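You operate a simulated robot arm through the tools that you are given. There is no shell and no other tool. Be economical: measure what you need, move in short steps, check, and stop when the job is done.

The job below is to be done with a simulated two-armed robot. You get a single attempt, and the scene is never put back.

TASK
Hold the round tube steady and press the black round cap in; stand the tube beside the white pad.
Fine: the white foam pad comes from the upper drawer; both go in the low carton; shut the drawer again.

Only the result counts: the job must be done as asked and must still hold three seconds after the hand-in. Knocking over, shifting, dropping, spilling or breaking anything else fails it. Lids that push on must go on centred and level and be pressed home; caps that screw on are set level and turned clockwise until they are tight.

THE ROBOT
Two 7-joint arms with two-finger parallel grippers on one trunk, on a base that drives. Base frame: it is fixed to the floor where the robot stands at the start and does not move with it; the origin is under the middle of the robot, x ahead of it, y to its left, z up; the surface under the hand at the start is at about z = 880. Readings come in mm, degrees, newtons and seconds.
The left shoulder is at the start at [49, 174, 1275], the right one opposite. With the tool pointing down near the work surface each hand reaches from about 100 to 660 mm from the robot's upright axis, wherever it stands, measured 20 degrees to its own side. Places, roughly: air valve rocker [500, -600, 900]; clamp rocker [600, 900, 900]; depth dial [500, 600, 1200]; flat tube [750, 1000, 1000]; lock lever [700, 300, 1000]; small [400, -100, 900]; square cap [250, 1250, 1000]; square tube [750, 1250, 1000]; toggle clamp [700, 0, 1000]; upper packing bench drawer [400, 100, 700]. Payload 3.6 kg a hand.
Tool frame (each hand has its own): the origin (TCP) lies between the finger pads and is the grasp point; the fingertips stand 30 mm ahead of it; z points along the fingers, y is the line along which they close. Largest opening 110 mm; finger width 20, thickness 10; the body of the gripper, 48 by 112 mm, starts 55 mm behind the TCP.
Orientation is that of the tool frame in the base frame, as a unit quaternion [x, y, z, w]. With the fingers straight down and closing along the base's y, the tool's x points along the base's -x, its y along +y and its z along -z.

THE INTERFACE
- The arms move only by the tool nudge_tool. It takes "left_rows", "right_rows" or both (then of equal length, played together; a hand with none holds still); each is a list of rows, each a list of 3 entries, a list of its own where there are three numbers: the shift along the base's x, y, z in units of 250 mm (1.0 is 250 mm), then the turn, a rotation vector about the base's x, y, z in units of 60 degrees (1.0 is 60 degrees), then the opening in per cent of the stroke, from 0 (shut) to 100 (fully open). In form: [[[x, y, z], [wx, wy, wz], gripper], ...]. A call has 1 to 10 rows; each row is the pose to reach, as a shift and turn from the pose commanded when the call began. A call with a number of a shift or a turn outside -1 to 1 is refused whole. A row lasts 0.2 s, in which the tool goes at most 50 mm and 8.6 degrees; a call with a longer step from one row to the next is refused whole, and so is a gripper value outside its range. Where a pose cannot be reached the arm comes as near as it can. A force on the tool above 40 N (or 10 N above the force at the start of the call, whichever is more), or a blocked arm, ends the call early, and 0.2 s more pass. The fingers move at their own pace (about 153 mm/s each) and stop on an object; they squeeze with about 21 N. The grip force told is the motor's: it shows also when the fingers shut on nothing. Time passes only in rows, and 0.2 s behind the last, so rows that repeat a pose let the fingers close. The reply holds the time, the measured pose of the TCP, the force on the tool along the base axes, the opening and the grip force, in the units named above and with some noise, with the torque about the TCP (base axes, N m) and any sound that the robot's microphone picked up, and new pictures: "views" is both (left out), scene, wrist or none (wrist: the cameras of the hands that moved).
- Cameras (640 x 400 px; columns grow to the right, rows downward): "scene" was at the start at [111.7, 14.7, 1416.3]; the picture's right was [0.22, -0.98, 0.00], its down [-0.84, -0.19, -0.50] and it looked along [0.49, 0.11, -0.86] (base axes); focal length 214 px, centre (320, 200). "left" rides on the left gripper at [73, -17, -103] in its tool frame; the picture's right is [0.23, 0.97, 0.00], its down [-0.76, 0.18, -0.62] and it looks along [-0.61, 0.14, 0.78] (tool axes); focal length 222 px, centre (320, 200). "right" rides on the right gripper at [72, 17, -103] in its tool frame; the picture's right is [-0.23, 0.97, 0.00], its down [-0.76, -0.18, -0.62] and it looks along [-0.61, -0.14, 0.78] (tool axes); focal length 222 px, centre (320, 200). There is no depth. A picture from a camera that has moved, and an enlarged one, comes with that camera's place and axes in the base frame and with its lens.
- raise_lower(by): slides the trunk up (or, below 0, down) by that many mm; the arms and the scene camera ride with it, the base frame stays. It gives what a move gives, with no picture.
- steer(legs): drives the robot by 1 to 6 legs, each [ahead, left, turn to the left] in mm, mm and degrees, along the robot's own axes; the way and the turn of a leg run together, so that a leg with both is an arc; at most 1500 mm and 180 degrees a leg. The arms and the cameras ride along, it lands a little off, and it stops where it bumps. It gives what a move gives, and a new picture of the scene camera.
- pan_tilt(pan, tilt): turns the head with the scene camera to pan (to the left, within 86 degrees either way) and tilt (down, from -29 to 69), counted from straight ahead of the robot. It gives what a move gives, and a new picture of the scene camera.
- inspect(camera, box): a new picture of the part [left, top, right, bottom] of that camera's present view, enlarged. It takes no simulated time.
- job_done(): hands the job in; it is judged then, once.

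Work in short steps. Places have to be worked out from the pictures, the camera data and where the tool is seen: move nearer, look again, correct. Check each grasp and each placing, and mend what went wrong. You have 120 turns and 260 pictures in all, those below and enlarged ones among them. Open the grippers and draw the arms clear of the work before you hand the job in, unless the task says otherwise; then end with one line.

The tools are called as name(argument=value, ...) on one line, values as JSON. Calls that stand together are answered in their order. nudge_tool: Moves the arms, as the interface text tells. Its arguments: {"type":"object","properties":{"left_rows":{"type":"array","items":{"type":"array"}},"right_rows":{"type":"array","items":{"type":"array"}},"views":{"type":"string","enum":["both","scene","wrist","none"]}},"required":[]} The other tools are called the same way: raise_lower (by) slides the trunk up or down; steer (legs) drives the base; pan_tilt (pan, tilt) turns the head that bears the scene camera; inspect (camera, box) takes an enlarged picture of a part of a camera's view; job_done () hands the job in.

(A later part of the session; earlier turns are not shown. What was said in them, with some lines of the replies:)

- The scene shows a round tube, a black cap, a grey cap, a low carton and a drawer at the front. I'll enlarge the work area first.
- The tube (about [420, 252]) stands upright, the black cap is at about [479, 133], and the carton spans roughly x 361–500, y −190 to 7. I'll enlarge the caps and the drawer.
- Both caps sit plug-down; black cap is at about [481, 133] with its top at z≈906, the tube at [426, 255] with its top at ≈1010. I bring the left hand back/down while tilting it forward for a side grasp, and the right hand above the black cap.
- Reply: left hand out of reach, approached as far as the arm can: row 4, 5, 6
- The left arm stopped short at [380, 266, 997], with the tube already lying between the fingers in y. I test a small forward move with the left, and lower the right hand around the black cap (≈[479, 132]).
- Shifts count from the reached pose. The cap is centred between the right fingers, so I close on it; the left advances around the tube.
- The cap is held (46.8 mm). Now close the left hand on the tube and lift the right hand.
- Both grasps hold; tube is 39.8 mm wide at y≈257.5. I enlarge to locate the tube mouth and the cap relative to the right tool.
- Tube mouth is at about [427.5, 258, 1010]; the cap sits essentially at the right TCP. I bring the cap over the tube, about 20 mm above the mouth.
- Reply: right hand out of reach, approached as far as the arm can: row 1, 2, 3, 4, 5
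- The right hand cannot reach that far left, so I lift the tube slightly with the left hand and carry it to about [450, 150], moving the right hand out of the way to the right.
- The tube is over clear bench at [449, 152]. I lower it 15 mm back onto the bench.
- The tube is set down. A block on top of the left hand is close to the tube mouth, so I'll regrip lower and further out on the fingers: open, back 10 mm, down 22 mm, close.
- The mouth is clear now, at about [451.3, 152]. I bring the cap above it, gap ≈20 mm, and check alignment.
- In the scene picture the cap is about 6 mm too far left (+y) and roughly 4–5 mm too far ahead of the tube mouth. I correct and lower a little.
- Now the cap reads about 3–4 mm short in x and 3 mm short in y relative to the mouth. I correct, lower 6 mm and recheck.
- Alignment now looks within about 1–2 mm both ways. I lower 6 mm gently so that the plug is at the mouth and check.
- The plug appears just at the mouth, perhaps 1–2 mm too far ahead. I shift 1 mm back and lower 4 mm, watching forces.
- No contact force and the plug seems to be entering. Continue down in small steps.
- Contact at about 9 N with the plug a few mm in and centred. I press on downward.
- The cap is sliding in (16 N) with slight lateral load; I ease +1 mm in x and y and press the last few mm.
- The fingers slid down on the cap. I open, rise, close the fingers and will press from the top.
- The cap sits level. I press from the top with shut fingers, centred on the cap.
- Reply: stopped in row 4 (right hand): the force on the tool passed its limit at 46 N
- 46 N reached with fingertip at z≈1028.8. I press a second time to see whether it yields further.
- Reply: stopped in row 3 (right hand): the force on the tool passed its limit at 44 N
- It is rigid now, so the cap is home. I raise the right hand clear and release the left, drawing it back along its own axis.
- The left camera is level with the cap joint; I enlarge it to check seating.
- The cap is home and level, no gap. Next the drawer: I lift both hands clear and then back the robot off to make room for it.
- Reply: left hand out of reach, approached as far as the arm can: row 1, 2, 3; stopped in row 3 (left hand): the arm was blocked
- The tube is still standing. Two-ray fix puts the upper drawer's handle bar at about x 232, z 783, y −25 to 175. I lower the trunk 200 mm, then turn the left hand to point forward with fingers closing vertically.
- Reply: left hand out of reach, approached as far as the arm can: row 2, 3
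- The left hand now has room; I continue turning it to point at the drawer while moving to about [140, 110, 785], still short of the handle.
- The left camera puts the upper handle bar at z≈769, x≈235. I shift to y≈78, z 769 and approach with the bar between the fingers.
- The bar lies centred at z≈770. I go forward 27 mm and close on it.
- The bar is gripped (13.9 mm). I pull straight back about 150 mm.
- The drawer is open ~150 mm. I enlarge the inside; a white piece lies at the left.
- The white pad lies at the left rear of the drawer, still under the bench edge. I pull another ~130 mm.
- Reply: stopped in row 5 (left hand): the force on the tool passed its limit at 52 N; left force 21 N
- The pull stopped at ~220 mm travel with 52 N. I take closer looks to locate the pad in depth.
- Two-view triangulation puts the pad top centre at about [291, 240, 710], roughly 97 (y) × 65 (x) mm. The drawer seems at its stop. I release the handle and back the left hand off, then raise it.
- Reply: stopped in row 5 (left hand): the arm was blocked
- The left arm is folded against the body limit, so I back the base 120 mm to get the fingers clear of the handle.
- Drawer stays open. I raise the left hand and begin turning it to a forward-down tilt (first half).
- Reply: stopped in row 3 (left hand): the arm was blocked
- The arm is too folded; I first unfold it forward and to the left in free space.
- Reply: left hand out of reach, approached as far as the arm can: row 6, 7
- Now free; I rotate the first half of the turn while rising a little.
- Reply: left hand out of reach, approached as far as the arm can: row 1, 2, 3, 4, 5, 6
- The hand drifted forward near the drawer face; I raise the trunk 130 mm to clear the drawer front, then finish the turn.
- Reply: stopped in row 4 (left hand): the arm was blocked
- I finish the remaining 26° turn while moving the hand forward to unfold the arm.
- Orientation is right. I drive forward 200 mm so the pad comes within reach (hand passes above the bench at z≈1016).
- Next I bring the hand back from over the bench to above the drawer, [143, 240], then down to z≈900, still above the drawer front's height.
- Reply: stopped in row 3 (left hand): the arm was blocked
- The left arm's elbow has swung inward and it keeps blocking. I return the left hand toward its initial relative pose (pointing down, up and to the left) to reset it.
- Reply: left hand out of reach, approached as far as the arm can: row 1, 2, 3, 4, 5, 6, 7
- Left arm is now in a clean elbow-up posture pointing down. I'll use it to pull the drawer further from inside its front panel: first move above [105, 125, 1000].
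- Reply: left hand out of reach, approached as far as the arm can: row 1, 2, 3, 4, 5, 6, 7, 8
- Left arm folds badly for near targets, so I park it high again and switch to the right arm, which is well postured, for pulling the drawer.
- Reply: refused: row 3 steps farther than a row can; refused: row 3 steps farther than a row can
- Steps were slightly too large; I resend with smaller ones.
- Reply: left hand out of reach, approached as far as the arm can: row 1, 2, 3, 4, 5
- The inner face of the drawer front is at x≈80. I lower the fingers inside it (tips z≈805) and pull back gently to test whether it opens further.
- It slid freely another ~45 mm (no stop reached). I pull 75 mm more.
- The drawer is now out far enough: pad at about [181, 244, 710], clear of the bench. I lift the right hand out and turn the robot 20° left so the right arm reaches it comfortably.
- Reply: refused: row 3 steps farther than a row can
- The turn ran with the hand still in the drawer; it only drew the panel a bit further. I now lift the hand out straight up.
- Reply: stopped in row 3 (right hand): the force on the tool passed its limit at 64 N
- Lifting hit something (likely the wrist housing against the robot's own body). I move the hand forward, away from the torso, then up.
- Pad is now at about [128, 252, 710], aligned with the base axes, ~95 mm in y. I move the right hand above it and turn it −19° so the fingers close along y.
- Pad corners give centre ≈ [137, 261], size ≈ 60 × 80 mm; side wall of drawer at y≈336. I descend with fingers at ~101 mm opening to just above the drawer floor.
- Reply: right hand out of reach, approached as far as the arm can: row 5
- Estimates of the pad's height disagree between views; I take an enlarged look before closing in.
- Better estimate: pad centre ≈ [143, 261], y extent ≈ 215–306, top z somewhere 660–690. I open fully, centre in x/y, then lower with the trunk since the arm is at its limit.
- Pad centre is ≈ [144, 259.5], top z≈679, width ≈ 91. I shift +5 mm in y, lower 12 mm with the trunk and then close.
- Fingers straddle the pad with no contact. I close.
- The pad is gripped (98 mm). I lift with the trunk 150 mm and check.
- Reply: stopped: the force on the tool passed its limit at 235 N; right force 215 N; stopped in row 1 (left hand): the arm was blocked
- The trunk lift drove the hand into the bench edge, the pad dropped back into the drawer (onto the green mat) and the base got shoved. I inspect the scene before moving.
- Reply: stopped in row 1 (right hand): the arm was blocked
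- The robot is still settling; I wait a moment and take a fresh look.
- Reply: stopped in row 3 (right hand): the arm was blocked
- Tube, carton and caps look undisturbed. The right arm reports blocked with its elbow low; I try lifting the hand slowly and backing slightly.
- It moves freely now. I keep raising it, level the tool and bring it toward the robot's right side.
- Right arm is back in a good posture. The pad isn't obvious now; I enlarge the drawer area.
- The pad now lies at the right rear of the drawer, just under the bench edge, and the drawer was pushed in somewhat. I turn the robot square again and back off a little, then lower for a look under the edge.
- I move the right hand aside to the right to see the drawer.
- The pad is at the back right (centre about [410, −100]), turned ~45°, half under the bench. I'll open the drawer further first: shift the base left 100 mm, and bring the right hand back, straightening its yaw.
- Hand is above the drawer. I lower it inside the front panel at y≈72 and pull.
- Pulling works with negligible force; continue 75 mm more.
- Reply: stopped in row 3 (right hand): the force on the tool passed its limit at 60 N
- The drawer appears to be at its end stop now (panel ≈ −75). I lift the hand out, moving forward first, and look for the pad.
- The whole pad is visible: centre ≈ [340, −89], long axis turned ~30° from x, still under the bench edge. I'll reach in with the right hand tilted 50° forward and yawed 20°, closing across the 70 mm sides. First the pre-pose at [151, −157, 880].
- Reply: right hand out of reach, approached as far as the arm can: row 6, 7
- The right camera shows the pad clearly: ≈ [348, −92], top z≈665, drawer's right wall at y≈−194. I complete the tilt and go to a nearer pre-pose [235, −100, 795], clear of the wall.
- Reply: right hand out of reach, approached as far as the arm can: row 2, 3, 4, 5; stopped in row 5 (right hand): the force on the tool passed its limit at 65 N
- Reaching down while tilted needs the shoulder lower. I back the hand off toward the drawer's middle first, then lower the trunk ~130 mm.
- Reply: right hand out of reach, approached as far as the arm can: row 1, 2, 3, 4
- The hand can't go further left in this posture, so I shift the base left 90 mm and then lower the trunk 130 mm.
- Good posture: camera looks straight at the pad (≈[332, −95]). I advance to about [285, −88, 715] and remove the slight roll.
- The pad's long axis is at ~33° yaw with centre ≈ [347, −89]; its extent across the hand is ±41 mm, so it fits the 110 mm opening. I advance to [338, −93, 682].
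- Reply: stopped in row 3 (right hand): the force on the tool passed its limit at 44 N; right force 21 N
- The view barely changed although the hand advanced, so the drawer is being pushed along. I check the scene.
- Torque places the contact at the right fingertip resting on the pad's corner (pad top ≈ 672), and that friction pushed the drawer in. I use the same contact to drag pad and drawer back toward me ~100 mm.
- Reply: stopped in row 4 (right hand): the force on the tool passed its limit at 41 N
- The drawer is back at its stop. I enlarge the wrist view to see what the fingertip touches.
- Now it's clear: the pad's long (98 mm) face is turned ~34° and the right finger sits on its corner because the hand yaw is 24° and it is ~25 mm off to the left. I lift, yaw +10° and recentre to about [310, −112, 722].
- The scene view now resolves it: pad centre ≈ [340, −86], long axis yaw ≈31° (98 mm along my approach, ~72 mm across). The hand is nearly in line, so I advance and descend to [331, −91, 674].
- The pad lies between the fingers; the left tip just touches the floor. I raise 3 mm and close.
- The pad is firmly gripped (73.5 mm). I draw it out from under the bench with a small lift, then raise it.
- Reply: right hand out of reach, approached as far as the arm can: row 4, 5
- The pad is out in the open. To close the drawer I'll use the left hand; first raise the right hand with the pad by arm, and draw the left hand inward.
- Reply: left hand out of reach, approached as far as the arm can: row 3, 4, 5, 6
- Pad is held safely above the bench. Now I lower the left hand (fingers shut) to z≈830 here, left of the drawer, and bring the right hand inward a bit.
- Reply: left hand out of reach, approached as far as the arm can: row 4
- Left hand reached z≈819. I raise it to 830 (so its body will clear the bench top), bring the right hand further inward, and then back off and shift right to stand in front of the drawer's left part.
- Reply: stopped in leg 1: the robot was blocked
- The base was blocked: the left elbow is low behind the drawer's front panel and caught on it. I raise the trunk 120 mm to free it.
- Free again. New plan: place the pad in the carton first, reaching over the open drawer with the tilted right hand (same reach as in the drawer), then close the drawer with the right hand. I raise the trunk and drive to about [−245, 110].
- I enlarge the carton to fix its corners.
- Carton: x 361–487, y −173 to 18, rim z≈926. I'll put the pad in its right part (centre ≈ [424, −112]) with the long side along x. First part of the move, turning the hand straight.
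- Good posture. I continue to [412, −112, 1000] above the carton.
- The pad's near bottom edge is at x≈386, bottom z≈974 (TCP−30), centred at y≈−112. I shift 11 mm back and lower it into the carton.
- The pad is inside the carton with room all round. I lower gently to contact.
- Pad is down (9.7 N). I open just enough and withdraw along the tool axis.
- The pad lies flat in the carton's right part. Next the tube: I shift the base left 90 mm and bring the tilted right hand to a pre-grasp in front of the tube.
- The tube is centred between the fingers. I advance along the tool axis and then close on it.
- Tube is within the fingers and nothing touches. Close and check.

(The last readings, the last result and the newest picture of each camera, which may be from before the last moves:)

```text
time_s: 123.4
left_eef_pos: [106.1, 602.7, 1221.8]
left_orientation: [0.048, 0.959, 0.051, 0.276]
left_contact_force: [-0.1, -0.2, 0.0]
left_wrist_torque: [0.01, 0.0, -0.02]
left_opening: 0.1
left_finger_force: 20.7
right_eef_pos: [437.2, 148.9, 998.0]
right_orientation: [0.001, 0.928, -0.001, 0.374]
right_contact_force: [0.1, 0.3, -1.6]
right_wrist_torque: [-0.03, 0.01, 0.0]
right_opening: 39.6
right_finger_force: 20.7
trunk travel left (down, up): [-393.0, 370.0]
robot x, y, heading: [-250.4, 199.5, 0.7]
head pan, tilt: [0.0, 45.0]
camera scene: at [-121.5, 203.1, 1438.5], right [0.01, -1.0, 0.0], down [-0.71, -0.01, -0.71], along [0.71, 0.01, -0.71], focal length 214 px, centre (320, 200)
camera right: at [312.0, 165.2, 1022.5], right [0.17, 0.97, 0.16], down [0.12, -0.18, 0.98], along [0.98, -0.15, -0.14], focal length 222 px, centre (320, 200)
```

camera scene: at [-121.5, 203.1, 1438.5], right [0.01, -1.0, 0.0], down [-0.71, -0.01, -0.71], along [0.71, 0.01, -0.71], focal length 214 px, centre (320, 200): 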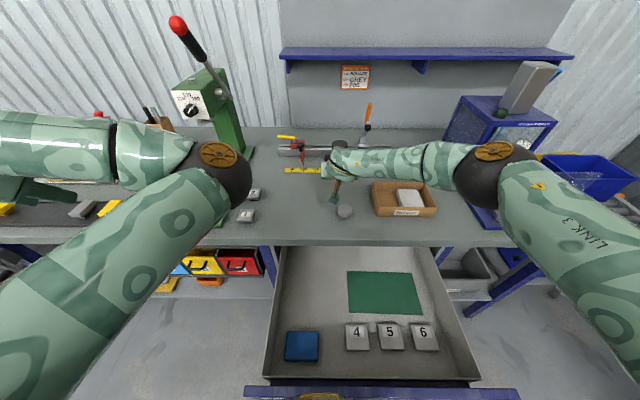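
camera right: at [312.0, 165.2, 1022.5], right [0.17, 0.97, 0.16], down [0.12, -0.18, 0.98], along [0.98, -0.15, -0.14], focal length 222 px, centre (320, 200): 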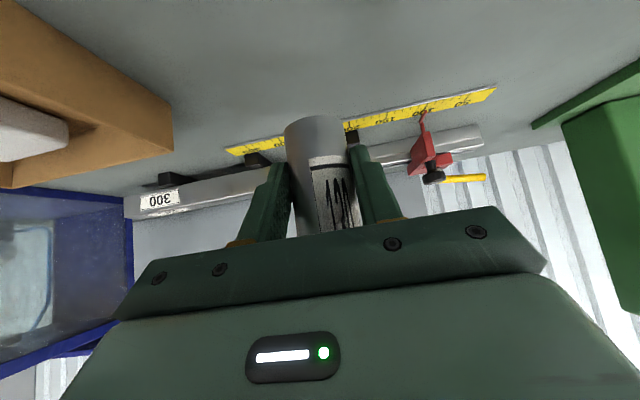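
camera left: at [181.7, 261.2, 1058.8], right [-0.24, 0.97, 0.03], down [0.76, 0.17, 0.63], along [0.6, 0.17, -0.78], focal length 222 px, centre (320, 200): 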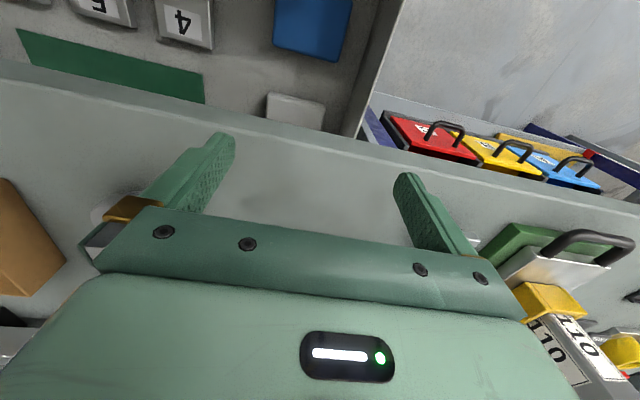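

The tube is lifted (bottom ≈957). The free part of the carton is y −62 to 15, so I move the tube over [424, −24].

nudge_tool(right_rows=[[[-0.02, -0.14, 0.02], [0, 0, 0], 25], [[-0.04, -0.28, 0.02], [0, 0, 0], 25], [[-0.06, -0.42, 0.02], [0, 0, 0], 25], [[-0.08, -0.56, 0.02], [0, 0, 0], 25], [[-0.108, -0.692, 0.02], [0, 0, 0], 25], [[-0.108, -0.692, 0.02], [0, 0, 0], 25]], views="both")

inspect(camera="scene", box=[330, 130, 490, 230])

```text
time_s: 124.8
left_eef_pos: [106.9, 603.4, 1220.6]
left_orientation: [0.047, 0.959, 0.051, 0.275]
left_contact_force: [0.2, 0.4, 0.5]
left_wrist_torque: [0.01, 0.01, -0.03]
left_opening: 0.1
left_finger_force: 21.1
right_eef_pos: [409.4, -23.9, 1000.1]
right_orientation: [0.001, 0.928, -0.001, 0.373]
right_contact_force: [-0.1, 0.8, -1.5]
right_wrist_torque: [-0.03, 0.02, -0.06]
right_opening: 39.9
right_finger_force: 20.5
trunk travel left (down, up): [-393.0, 370.0]
robot x, y, heading: [-246.0, 199.1, 0.6]
head pan, tilt: [0.0, 45.0]
camera scene: at [-120.8, 203.7, 1438.4], right [0.01, -1.0, 0.0], down [-0.71, -0.01, -0.71], along [0.71, 0.01, -0.71], focal length 214 px, centre (320, 200)
camera right: at [285.8, -7.7, 1024.9], right [0.17, 0.97, 0.16], down [0.12, -0.18, 0.98], along [0.98, -0.15, -0.14], focal length 222 px, centre (320, 200)
```

scene: 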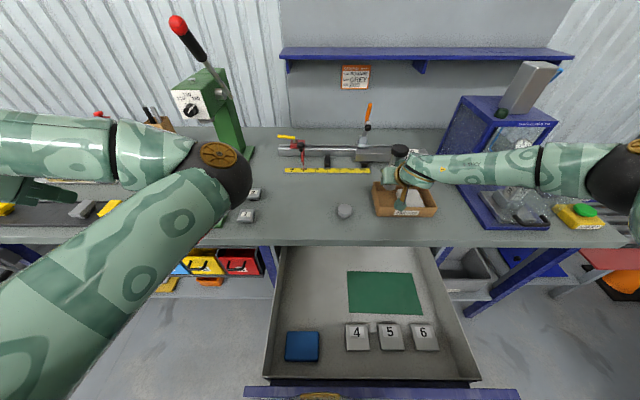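
right: 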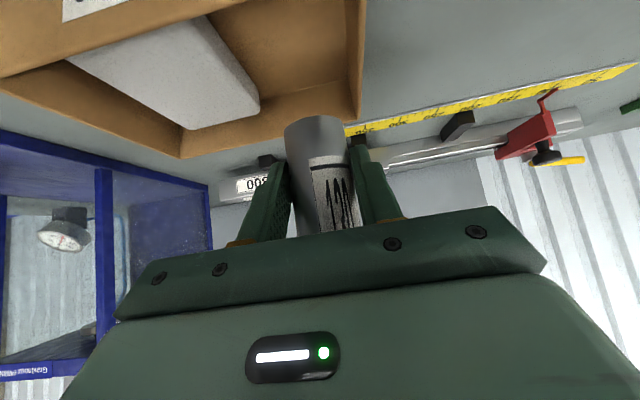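

```text
4.00 times, centred on (410, 180) of scene
camera zoom: at [-120.8, 203.7, 1438.4], right [0.01, -1.0, 0.0], down [-0.71, -0.01, -0.71], along [0.71, 0.01, -0.71], focal length 858 px, centre (-40, 280)
```

zoom: 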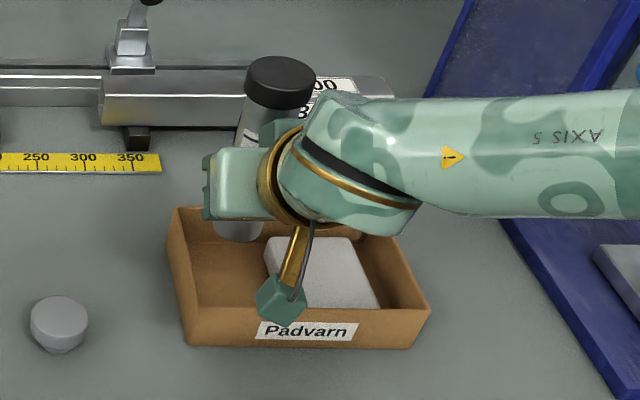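

Pad's left edge is y≈−66 and the carton's left inner wall ≈9, so I shift 4 mm right and lower the tube to just above the carton floor.

nudge_tool(right_rows=[[[0, -0.016, -0.08], [0, 0, 0], 25], [[0, -0.016, -0.18], [0, 0, 0], 25], [[0, -0.016, -0.26], [0, 0, 0], 25], [[0, -0.016, -0.278], [0, 0, 0], 25], [[0, -0.016, -0.29], [0, 0, 0], 25]], views="both")

inspect(camera="scene", box=[330, 130, 490, 230])

```text
time_s: 126.0
left_eef_pos: [106.5, 602.3, 1221.3]
left_orientation: [0.049, 0.959, 0.05, 0.276]
left_contact_force: [-0.4, -0.2, 0.0]
left_wrist_torque: [0.02, -0.01, -0.01]
left_opening: 0.2
left_finger_force: 21.5
right_eef_pos: [410.9, -27.5, 929.5]
right_orientation: [0.003, 0.928, -0.002, 0.374]
right_contact_force: [-0.1, -0.1, -1.6]
right_wrist_torque: [0.0, 0.01, 0.0]
right_opening: 40.0
right_finger_force: 21.5
trunk travel left (down, up): [-393.0, 370.0]
robot x, y, heading: [-248.0, 200.5, 0.8]
head pan, tilt: [0.0, 45.0]
camera scene: at [-120.9, 202.7, 1438.4], right [0.01, -1.0, 0.0], down [-0.71, -0.01, -0.71], along [0.71, 0.01, -0.71], focal length 214 px, centre (320, 200)
camera right: at [286.5, -11.7, 954.5], right [0.17, 0.97, 0.16], down [0.12, -0.18, 0.98], along [0.98, -0.15, -0.14], focal length 222 px, centre (320, 200)
```

scene: 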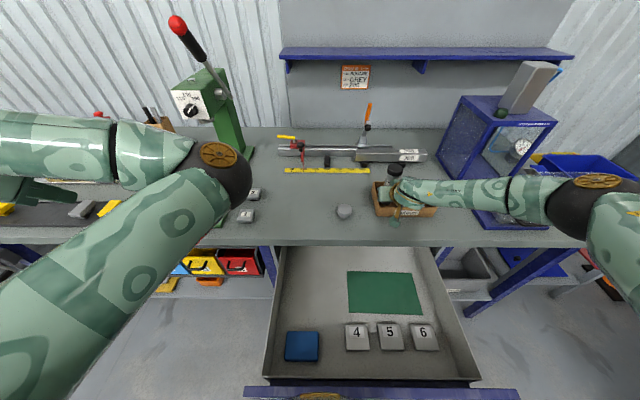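
right: 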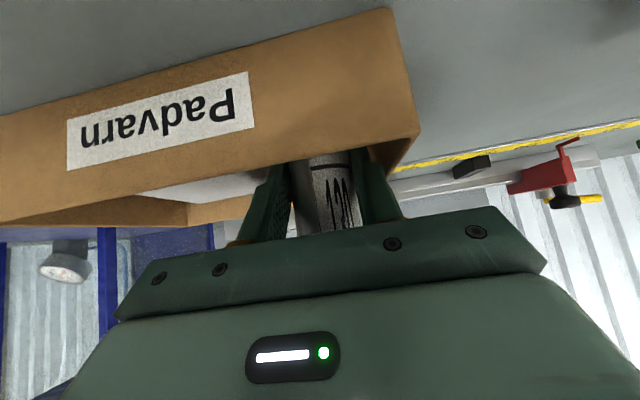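

```text
4.00 times, centred on (410, 180) of scene
camera zoom: at [-120.9, 202.7, 1438.4], right [0.01, -1.0, 0.0], down [-0.71, -0.01, -0.71], along [0.71, 0.01, -0.71], focal length 858 px, centre (-40, 280)
```

zoom: 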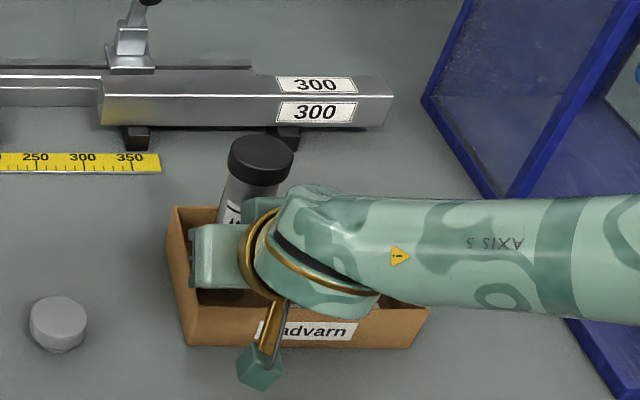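

Tube bottom is ≈888. I lower in 2 mm steps to contact.

nudge_tool(right_rows=[[[0, 0, -0.008], [0, 0, 0], 25], [[0, 0, -0.016], [0, 0, 0], 25], [[0, 0, -0.024], [0, 0, 0], 25]], views="none")

```text
time_s: 126.8
left_eef_pos: [105.1, 601.6, 1221.8]
left_orientation: [0.048, 0.958, 0.051, 0.277]
left_contact_force: [0.8, 0.5, 0.2]
left_wrist_torque: [0.01, -0.04, -0.01]
left_opening: 0.2
left_finger_force: 21.1
right_eef_pos: [410.3, -28.9, 926.2]
right_orientation: [0.003, 0.926, -0.001, 0.377]
right_contact_force: [0.8, -2.5, 13.7]
right_wrist_torque: [-0.03, 0.02, 0.0]
right_opening: 39.8
right_finger_force: 21.2
trunk travel left (down, up): [-393.0, 370.0]
robot x, y, heading: [-251.3, 201.0, 0.3]
head pan, tilt: [0.0, 45.0]
```

Contact at 14 N. I relax 1.5 mm, open a little and withdraw along the tool axis.

nudge_tool(right_rows=[[[0, 0, 0.006], [0, 0, 0], 42], [[0, 0, 0.006], [0, 0, 0], 46], [[0, 0, 0.006], [0, 0, 0], 46], [[-0.025, 0, 0.032], [0, 0, 0], 46], [[-0.07, 0, 0.08], [0, 0, 0], 46], [[-0.14, 0, 0.15], [0, 0, 0], 46], [[-0.23, 0, 0.24], [0, 0, 0], 46], [[-0.34, 0, 0.36], [0, 0, 0], 46], [[-0.46, 0, 0.48], [0, 0, 0], 46]], views="both")

inspect(camera="scene", box=[330, 130, 490, 230])

```text
time_s: 128.8
left_eef_pos: [105.5, 601.0, 1221.0]
left_orientation: [0.049, 0.959, 0.05, 0.276]
left_contact_force: [0.0, 0.4, 0.4]
left_wrist_torque: [0.01, -0.06, 0.04]
left_opening: 0.1
left_finger_force: 21.4
right_eef_pos: [294.4, -27.4, 1044.2]
right_orientation: [0.002, 0.927, -0.001, 0.375]
right_contact_force: [-0.8, -0.3, 0.1]
right_wrist_torque: [0.0, 0.02, 0.0]
right_opening: 50.6
right_finger_force: 0.1
trunk travel left (down, up): [-393.0, 370.0]
robot x, y, heading: [-246.4, 204.5, 0.7]
head pan, tilt: [0.0, 45.0]
camera scene: at [-122.3, 202.8, 1438.6], right [0.01, -1.0, 0.0], down [-0.71, -0.01, -0.71], along [0.71, 0.01, -0.71], focal length 214 px, centre (320, 200)
camera right: at [170.6, -11.1, 1069.3], right [0.17, 0.97, 0.16], down [0.11, -0.18, 0.98], along [0.98, -0.15, -0.14], focal length 222 px, centre (320, 200)
```

scene: 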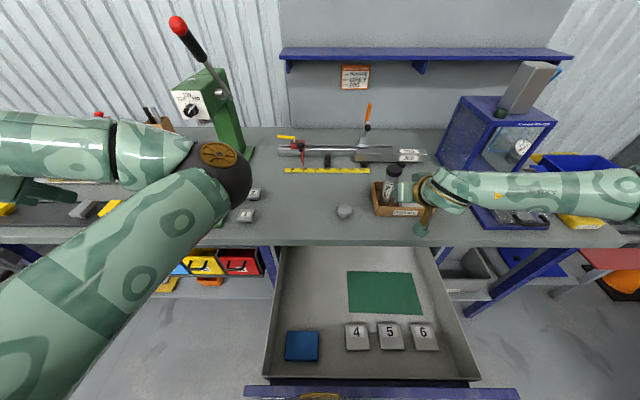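
right: 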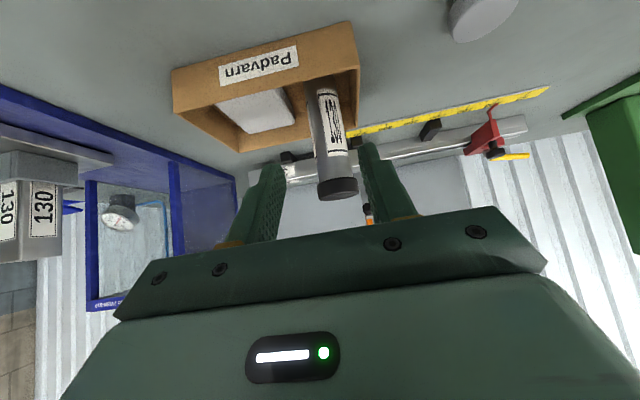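

```text
4.00 times, centred on (410, 180) of scene
camera zoom: at [-122.3, 202.8, 1438.6], right [0.01, -1.0, 0.0], down [-0.71, -0.01, -0.71], along [0.71, 0.01, -0.71], focal length 858 px, centre (-40, 280)
```

zoom: 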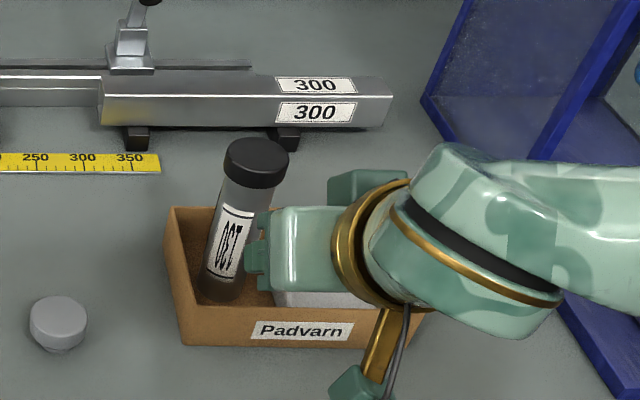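

Tube stands straight beside the pad. Now close the drawer: I back off 500 mm and shift left so that the right hand is in front of the drawer's middle.

steer(legs=[[-500, 0, 0], [0, 100, 0]])

nudge_tool(right_rows=[[[0, 0, 0], [0, 0, 0], 20], [[0, 0, 0], [0, 0, 0], 0], [[0, 0, 0], [0, 0, 0], 0]], views="none")

```text
time_s: 132.5
left_eef_pos: [-398.3, 697.3, 1221.1]
left_orientation: [0.048, 0.959, 0.052, 0.276]
left_contact_force: [0.3, 0.1, 0.8]
left_wrist_torque: [-0.02, 0.0, -0.04]
left_opening: 0.0
left_finger_force: 21.3
right_eef_pos: [-207.8, 68.3, 1044.8]
right_orientation: [0.002, 0.927, -0.001, 0.374]
right_contact_force: [0.3, 0.1, 0.0]
right_wrist_torque: [-0.04, 0.01, -0.02]
right_opening: 50.6
right_finger_force: 0.0
trunk travel left (down, up): [-393.0, 370.0]
robot x, y, heading: [-752.9, 297.9, 0.5]
head pan, tilt: [0.0, 45.0]
camera scene: at [-625.0, 298.7, 1438.4], right [0.01, -1.0, 0.0], down [-0.71, -0.01, -0.71], along [0.71, 0.01, -0.71], focal length 214 px, centre (320, 200)
```

scene: 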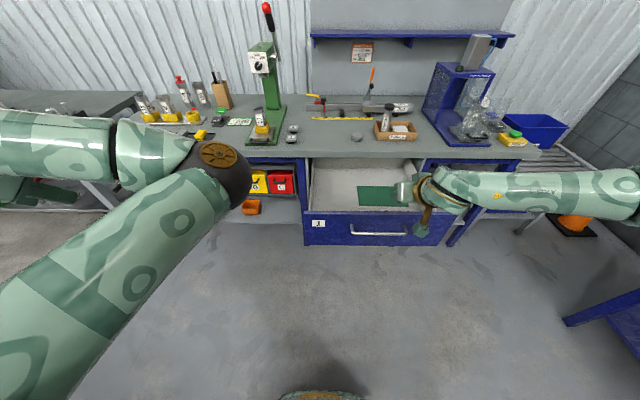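

```text
time_s: 133.3
left_eef_pos: [-399.6, 695.4, 1221.6]
left_orientation: [0.047, 0.959, 0.052, 0.276]
left_contact_force: [-0.1, 0.4, 0.0]
left_wrist_torque: [0.01, -0.02, 0.0]
left_opening: 0.4
left_finger_force: 20.6
right_eef_pos: [-207.3, 66.8, 1043.2]
right_orientation: [0.002, 0.927, -0.001, 0.374]
right_contact_force: [-0.2, -0.2, 0.2]
right_wrist_torque: [-0.01, 0.01, -0.01]
right_opening: 0.0
right_finger_force: 21.1
trunk travel left (down, up): [-393.0, 370.0]
robot x, y, heading: [-750.9, 294.4, 0.4]
head pan, tilt: [0.0, 45.0]
```

Handle bar is at x≈−140. I lower the trunk 222 mm so the shut fingertips are at z≈800, above the bar and facing the panel.

raise_lower(by=-222)

inspect(camera="right", box=[0, 0, 640, 400])

```text
time_s: 135.7
left_eef_pos: [-372.8, 698.3, 975.5]
left_orientation: [0.051, 0.97, 0.048, 0.232]
left_contact_force: [-0.6, -0.6, -0.7]
left_wrist_torque: [-0.04, 0.03, 0.02]
left_opening: 0.0
left_finger_force: 21.0
right_eef_pos: [-197.7, 68.0, 773.1]
right_orientation: [0.002, 0.947, -0.001, 0.321]
right_contact_force: [0.2, 0.1, 0.0]
right_wrist_torque: [0.01, 0.02, 0.04]
right_opening: 0.0
right_finger_force: 20.9
trunk travel left (down, up): [-171.0, 592.0]
robot x, y, heading: [-750.3, 292.4, 0.4]
head pan, tilt: [0.0, 45.0]
```

```text
1.00 times, centred on (320, 200) of right (not enlarged: the box is as wide or as high as the picture)
camera zoom: at [-318.2, 84.1, 811.3], right [0.18, 0.97, 0.14], down [0.22, -0.18, 0.96], along [0.96, -0.15, -0.25], focal length 222 px, centre (320, 200)
```

zoom: 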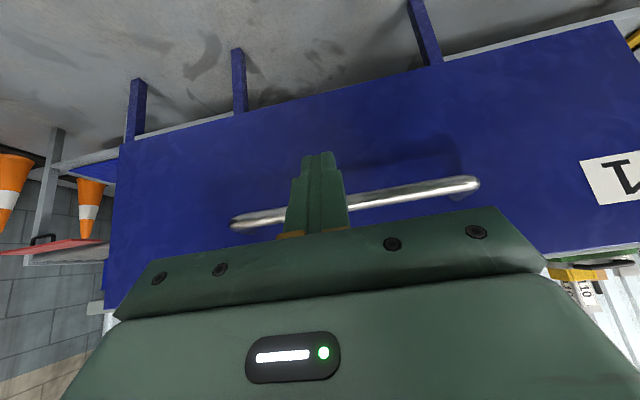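

The hand came out lower than intended (z 773). I raise it 48 mm by arm so the tips sit above the bar.

nudge_tool(right_rows=[[[0, 0.02, 0.06], [0, 0, 0], 0], [[0, 0.02, 0.13], [0, 0, 0], 0], [[0, 0.02, 0.192], [0, 0, 0], 0], [[0, 0.02, 0.192], [0, 0, 0], 0]], views="wrist")

inspect(camera="scene", box=[240, 100, 640, 350])

```text
time_s: 136.7
left_eef_pos: [-373.3, 697.9, 973.3]
left_orientation: [0.051, 0.97, 0.048, 0.231]
left_contact_force: [-0.7, 0.0, 1.0]
left_wrist_torque: [0.01, 0.0, 0.0]
left_opening: 0.1
left_finger_force: 21.5
right_eef_pos: [-195.9, 73.2, 818.9]
right_orientation: [0.002, 0.947, -0.003, 0.321]
right_contact_force: [0.5, -0.2, 0.5]
right_wrist_torque: [0.02, 0.02, -0.03]
right_opening: 0.1
right_finger_force: 20.4
trunk travel left (down, up): [-171.0, 592.0]
robot x, y, heading: [-747.8, 299.5, 0.7]
head pan, tilt: [0.0, 45.0]
camera right: at [-317.4, 89.1, 858.5], right [0.18, 0.97, 0.14], down [0.23, -0.18, 0.96], along [0.96, -0.15, -0.25], focal length 222 px, centre (320, 200)
```

right: 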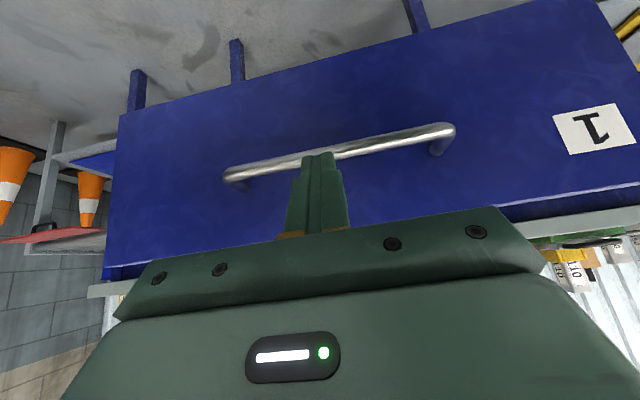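

```text
1.60 times, centred on (440, 225) of scene
camera zoom: at [-528.0, 298.4, 1210.3], right [0.01, -1.0, 0.0], down [-0.71, -0.01, -0.71], along [0.71, 0.01, -0.71], focal length 343 px, centre (128, 160)
```

zoom: 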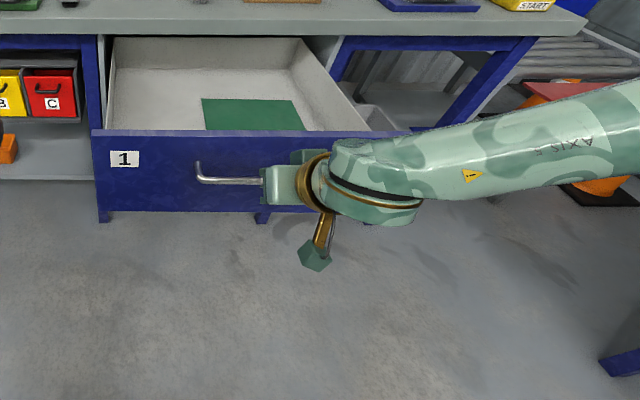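

Tips at z≈795 clear the bar (777) and face the panel (top ≈838). I drive forward 400 mm, pushing the drawer in.

steer(legs=[[400, 0, 0]])

```text
time_s: 139.2
left_eef_pos: [23.1, 701.0, 973.3]
left_orientation: [0.05, 0.97, 0.049, 0.231]
left_contact_force: [0.5, -0.4, -0.1]
left_wrist_torque: [0.0, -0.01, 0.01]
left_opening: 0.0
left_finger_force: 21.3
right_eef_pos: [200.3, 77.6, 819.3]
right_orientation: [0.001, 0.947, -0.002, 0.32]
right_contact_force: [0.2, -0.7, 0.1]
right_wrist_torque: [0.02, -0.01, -0.03]
right_opening: 0.0
right_finger_force: 20.6
trunk travel left (down, up): [-171.0, 592.0]
robot x, y, heading: [-355.9, 302.5, 0.6]
head pan, tilt: [0.0, 45.0]
camera scene: at [-131.6, 302.7, 1210.2], right [0.01, -1.0, 0.0], down [-0.71, -0.01, -0.71], along [0.71, 0.01, -0.71], focal length 214 px, centre (320, 200)
```

scene: 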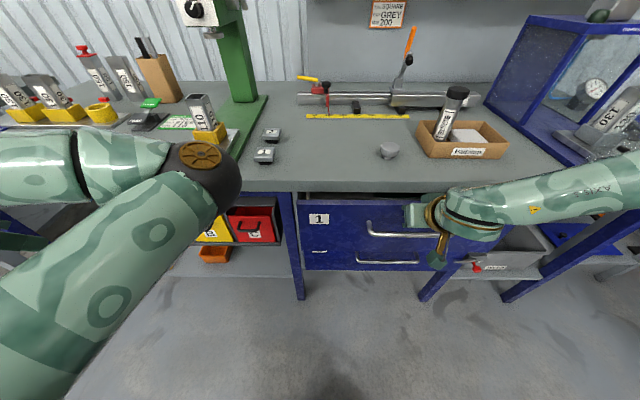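

Nearly shut. I push the last ~55 mm by arm in small steps until it stops.

nudge_tool(right_rows=[[[0.05, 0, 0], [0, 0, 0], 0], [[0.1, 0, 0], [0, 0, 0], 0], [[0.14, 0, 0], [0, 0, 0], 0], [[0.18, 0, 0], [0, 0, 0], 0], [[0.21, 0, 0], [0, 0, 0], 0], [[0.24, 0, 0], [0, 0, 0], 0], [[0.26, 0, 0], [0, 0, 0], 0], [[0.28, 0, 0], [0, 0, 0], 0]], views="both")

```text
time_s: 140.6
left_eef_pos: [20.5, 701.7, 974.4]
left_orientation: [0.051, 0.97, 0.048, 0.233]
left_contact_force: [0.9, -1.2, 0.4]
left_wrist_torque: [-0.01, -0.01, 0.02]
left_opening: 0.1
left_finger_force: 21.0
right_eef_pos: [248.8, 77.8, 817.2]
right_orientation: [0.001, 0.949, -0.001, 0.314]
right_contact_force: [-18.1, 0.8, 8.6]
right_wrist_torque: [0.16, 0.13, 0.02]
right_opening: 0.0
right_finger_force: 21.2
trunk travel left (down, up): [-171.0, 592.0]
robot x, y, heading: [-357.7, 301.6, 0.5]
head pan, tilt: [0.0, 45.0]
stopped in row 7 (right hand): the force on the tool passed its limit at 47 N (the readings are from after the stop); the commanded pose is now the measured one
camera scene: at [-136.1, 302.4, 1211.1], right [0.01, -1.0, 0.0], down [-0.71, -0.01, -0.71], along [0.71, 0.01, -0.71], focal length 214 px, centre (320, 200)
camera right: at [129.1, 93.8, 858.1], right [0.19, 0.97, 0.13], down [0.24, -0.18, 0.95], along [0.95, -0.15, -0.27], focal length 222 px, centre (320, 200)
```

scene: 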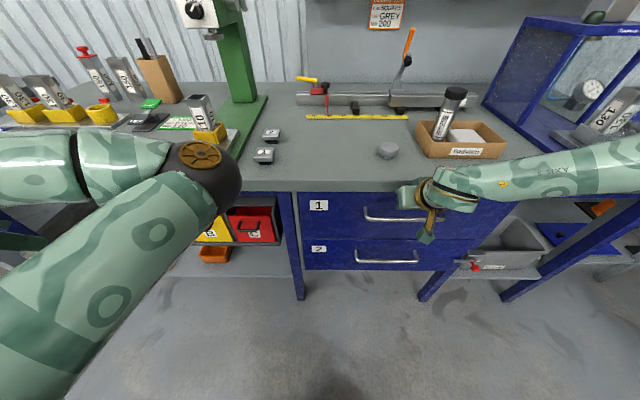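
right: 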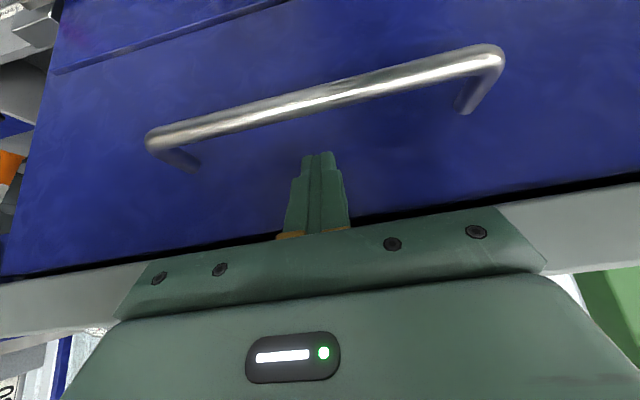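

It stopped firm. I ease the hand back and compare both drawer fronts for flushness.

nudge_tool(right_rows=[[[-0.06, 0, 0.02], [0, 0, 0], 0], [[-0.18, 0, 0.1], [0, 0, 0], 0], [[-0.34, 0, 0.2], [0, 0, 0], 0], [[-0.5, 0, 0.3], [0, 0, 0], 30]], views="wrist")

steer(legs=[[-250, 0, 0]])

inspect(camera="scene", box=[270, 100, 530, 260])

```text
time_s: 141.6
left_eef_pos: [21.9, 701.0, 972.8]
left_orientation: [0.05, 0.97, 0.049, 0.232]
left_contact_force: [0.7, 1.3, 0.5]
left_wrist_torque: [0.03, -0.01, -0.01]
left_opening: 0.0
left_finger_force: 20.9
right_eef_pos: [127.2, 77.9, 891.2]
right_orientation: [0.001, 0.949, -0.001, 0.314]
right_contact_force: [-0.7, 0.0, 0.1]
right_wrist_torque: [-0.02, -0.02, -0.01]
right_opening: 33.3
right_finger_force: 0.0
trunk travel left (down, up): [-171.0, 592.0]
robot x, y, heading: [-354.9, 301.2, 0.6]
head pan, tilt: [0.0, 45.0]
camera right: at [6.6, 94.3, 930.9], right [0.19, 0.97, 0.13], down [0.24, -0.18, 0.96], along [0.95, -0.15, -0.26], focal length 222 px, centre (320, 200)
```

right: 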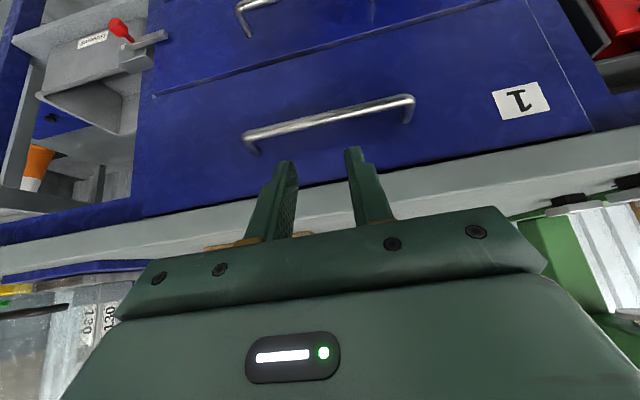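

```text
time_s: 143.4
left_eef_pos: [-229.0, 699.2, 973.8]
left_orientation: [0.05, 0.97, 0.049, 0.231]
left_contact_force: [-0.6, 0.3, 0.4]
left_wrist_torque: [0.01, 0.0, 0.0]
left_opening: 0.1
left_finger_force: 21.1
right_eef_pos: [-124.9, 75.2, 890.2]
right_orientation: [0.002, 0.949, -0.002, 0.314]
right_contact_force: [-0.4, 0.8, 0.6]
right_wrist_torque: [-0.01, -0.01, 0.02]
right_opening: 33.0
right_finger_force: 0.1
trunk travel left (down, up): [-171.0, 592.0]
robot x, y, heading: [-608.6, 296.7, 0.6]
head pan, tilt: [0.0, 45.0]
camera scene: at [-385.2, 300.0, 1210.6], right [0.01, -1.0, 0.0], down [-0.71, -0.01, -0.71], along [0.71, 0.01, -0.71], focal length 214 px, centre (320, 200)
```

scene: 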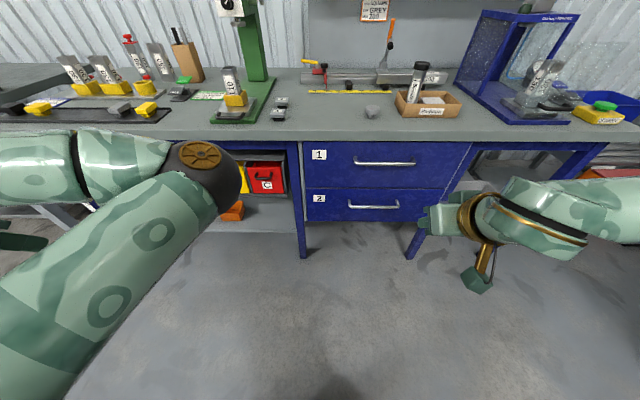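

```text
2.46 times, centred on (400, 180) of scene
camera zoom: at [-385.2, 300.0, 1210.6], right [0.01, -1.0, 0.0], down [-0.71, -0.01, -0.71], along [0.71, 0.01, -0.71], focal length 528 px, centre (123, 249)
```

zoom: 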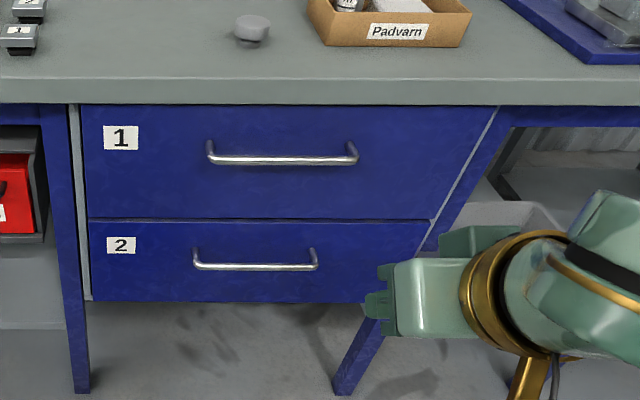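

Both drawer fronts are flush. I open the left gripper too and take a last look at the carton.

nudge_tool(left_rows=[[[0, 0, 0], [0, 0, 0], 50], [[0, 0, 0], [0, 0, 0], 100], [[0, 0, 0], [0, 0, 0], 100]], right_rows=[[[0, 0, 0], [0, 0, 0], 60], [[0, 0, 0], [0, 0, 0], 100], [[0, 0, 0], [0, 0, 0], 100]], views="none")

inspect(camera="scene", box=[260, 50, 500, 140])

```text
time_s: 144.2
left_eef_pos: [-229.2, 698.5, 972.5]
left_orientation: [0.05, 0.97, 0.049, 0.232]
left_contact_force: [0.4, -0.1, 0.9]
left_wrist_torque: [0.01, -0.02, 0.0]
left_opening: 110.2
left_finger_force: 0.0
right_eef_pos: [-123.8, 74.7, 890.3]
right_orientation: [0.001, 0.949, -0.001, 0.315]
right_contact_force: [0.2, -0.4, -0.4]
right_wrist_torque: [-0.02, 0.03, -0.02]
right_opening: 109.8
right_finger_force: 0.1
trunk travel left (down, up): [-171.0, 592.0]
robot x, y, heading: [-608.4, 299.3, 0.6]
head pan, tilt: [0.0, 45.0]
```

```text
2.67 times, centred on (380, 95) of scene
camera zoom: at [-384.4, 300.0, 1210.4], right [0.01, -1.0, 0.0], down [-0.71, -0.01, -0.71], along [0.71, 0.01, -0.71], focal length 572 px, centre (160, 480)
```

zoom: 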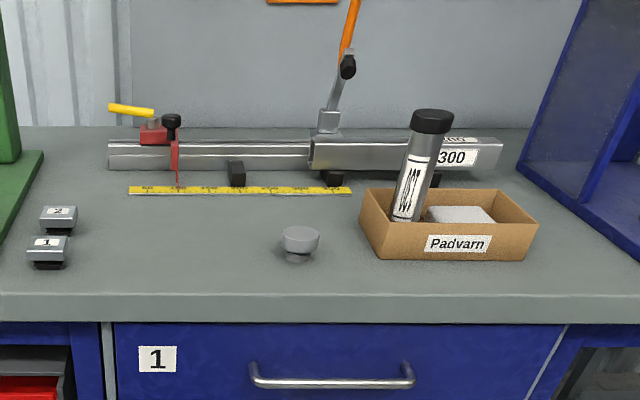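

The capped tube stands upright beside the flat pad in the carton, the drawer is shut, and the arms are clear. I hand it in.

job_done()

```text
The job is handed in.
```

The job is handed in: the black cap is pressed home in the round tube, the tube stands beside the white pad in the low carton, and the upper drawer is shut. On the way I dropped the pad once inside the drawer and jarred the bench edge; I saw nothing else disturbed in the last pictures.
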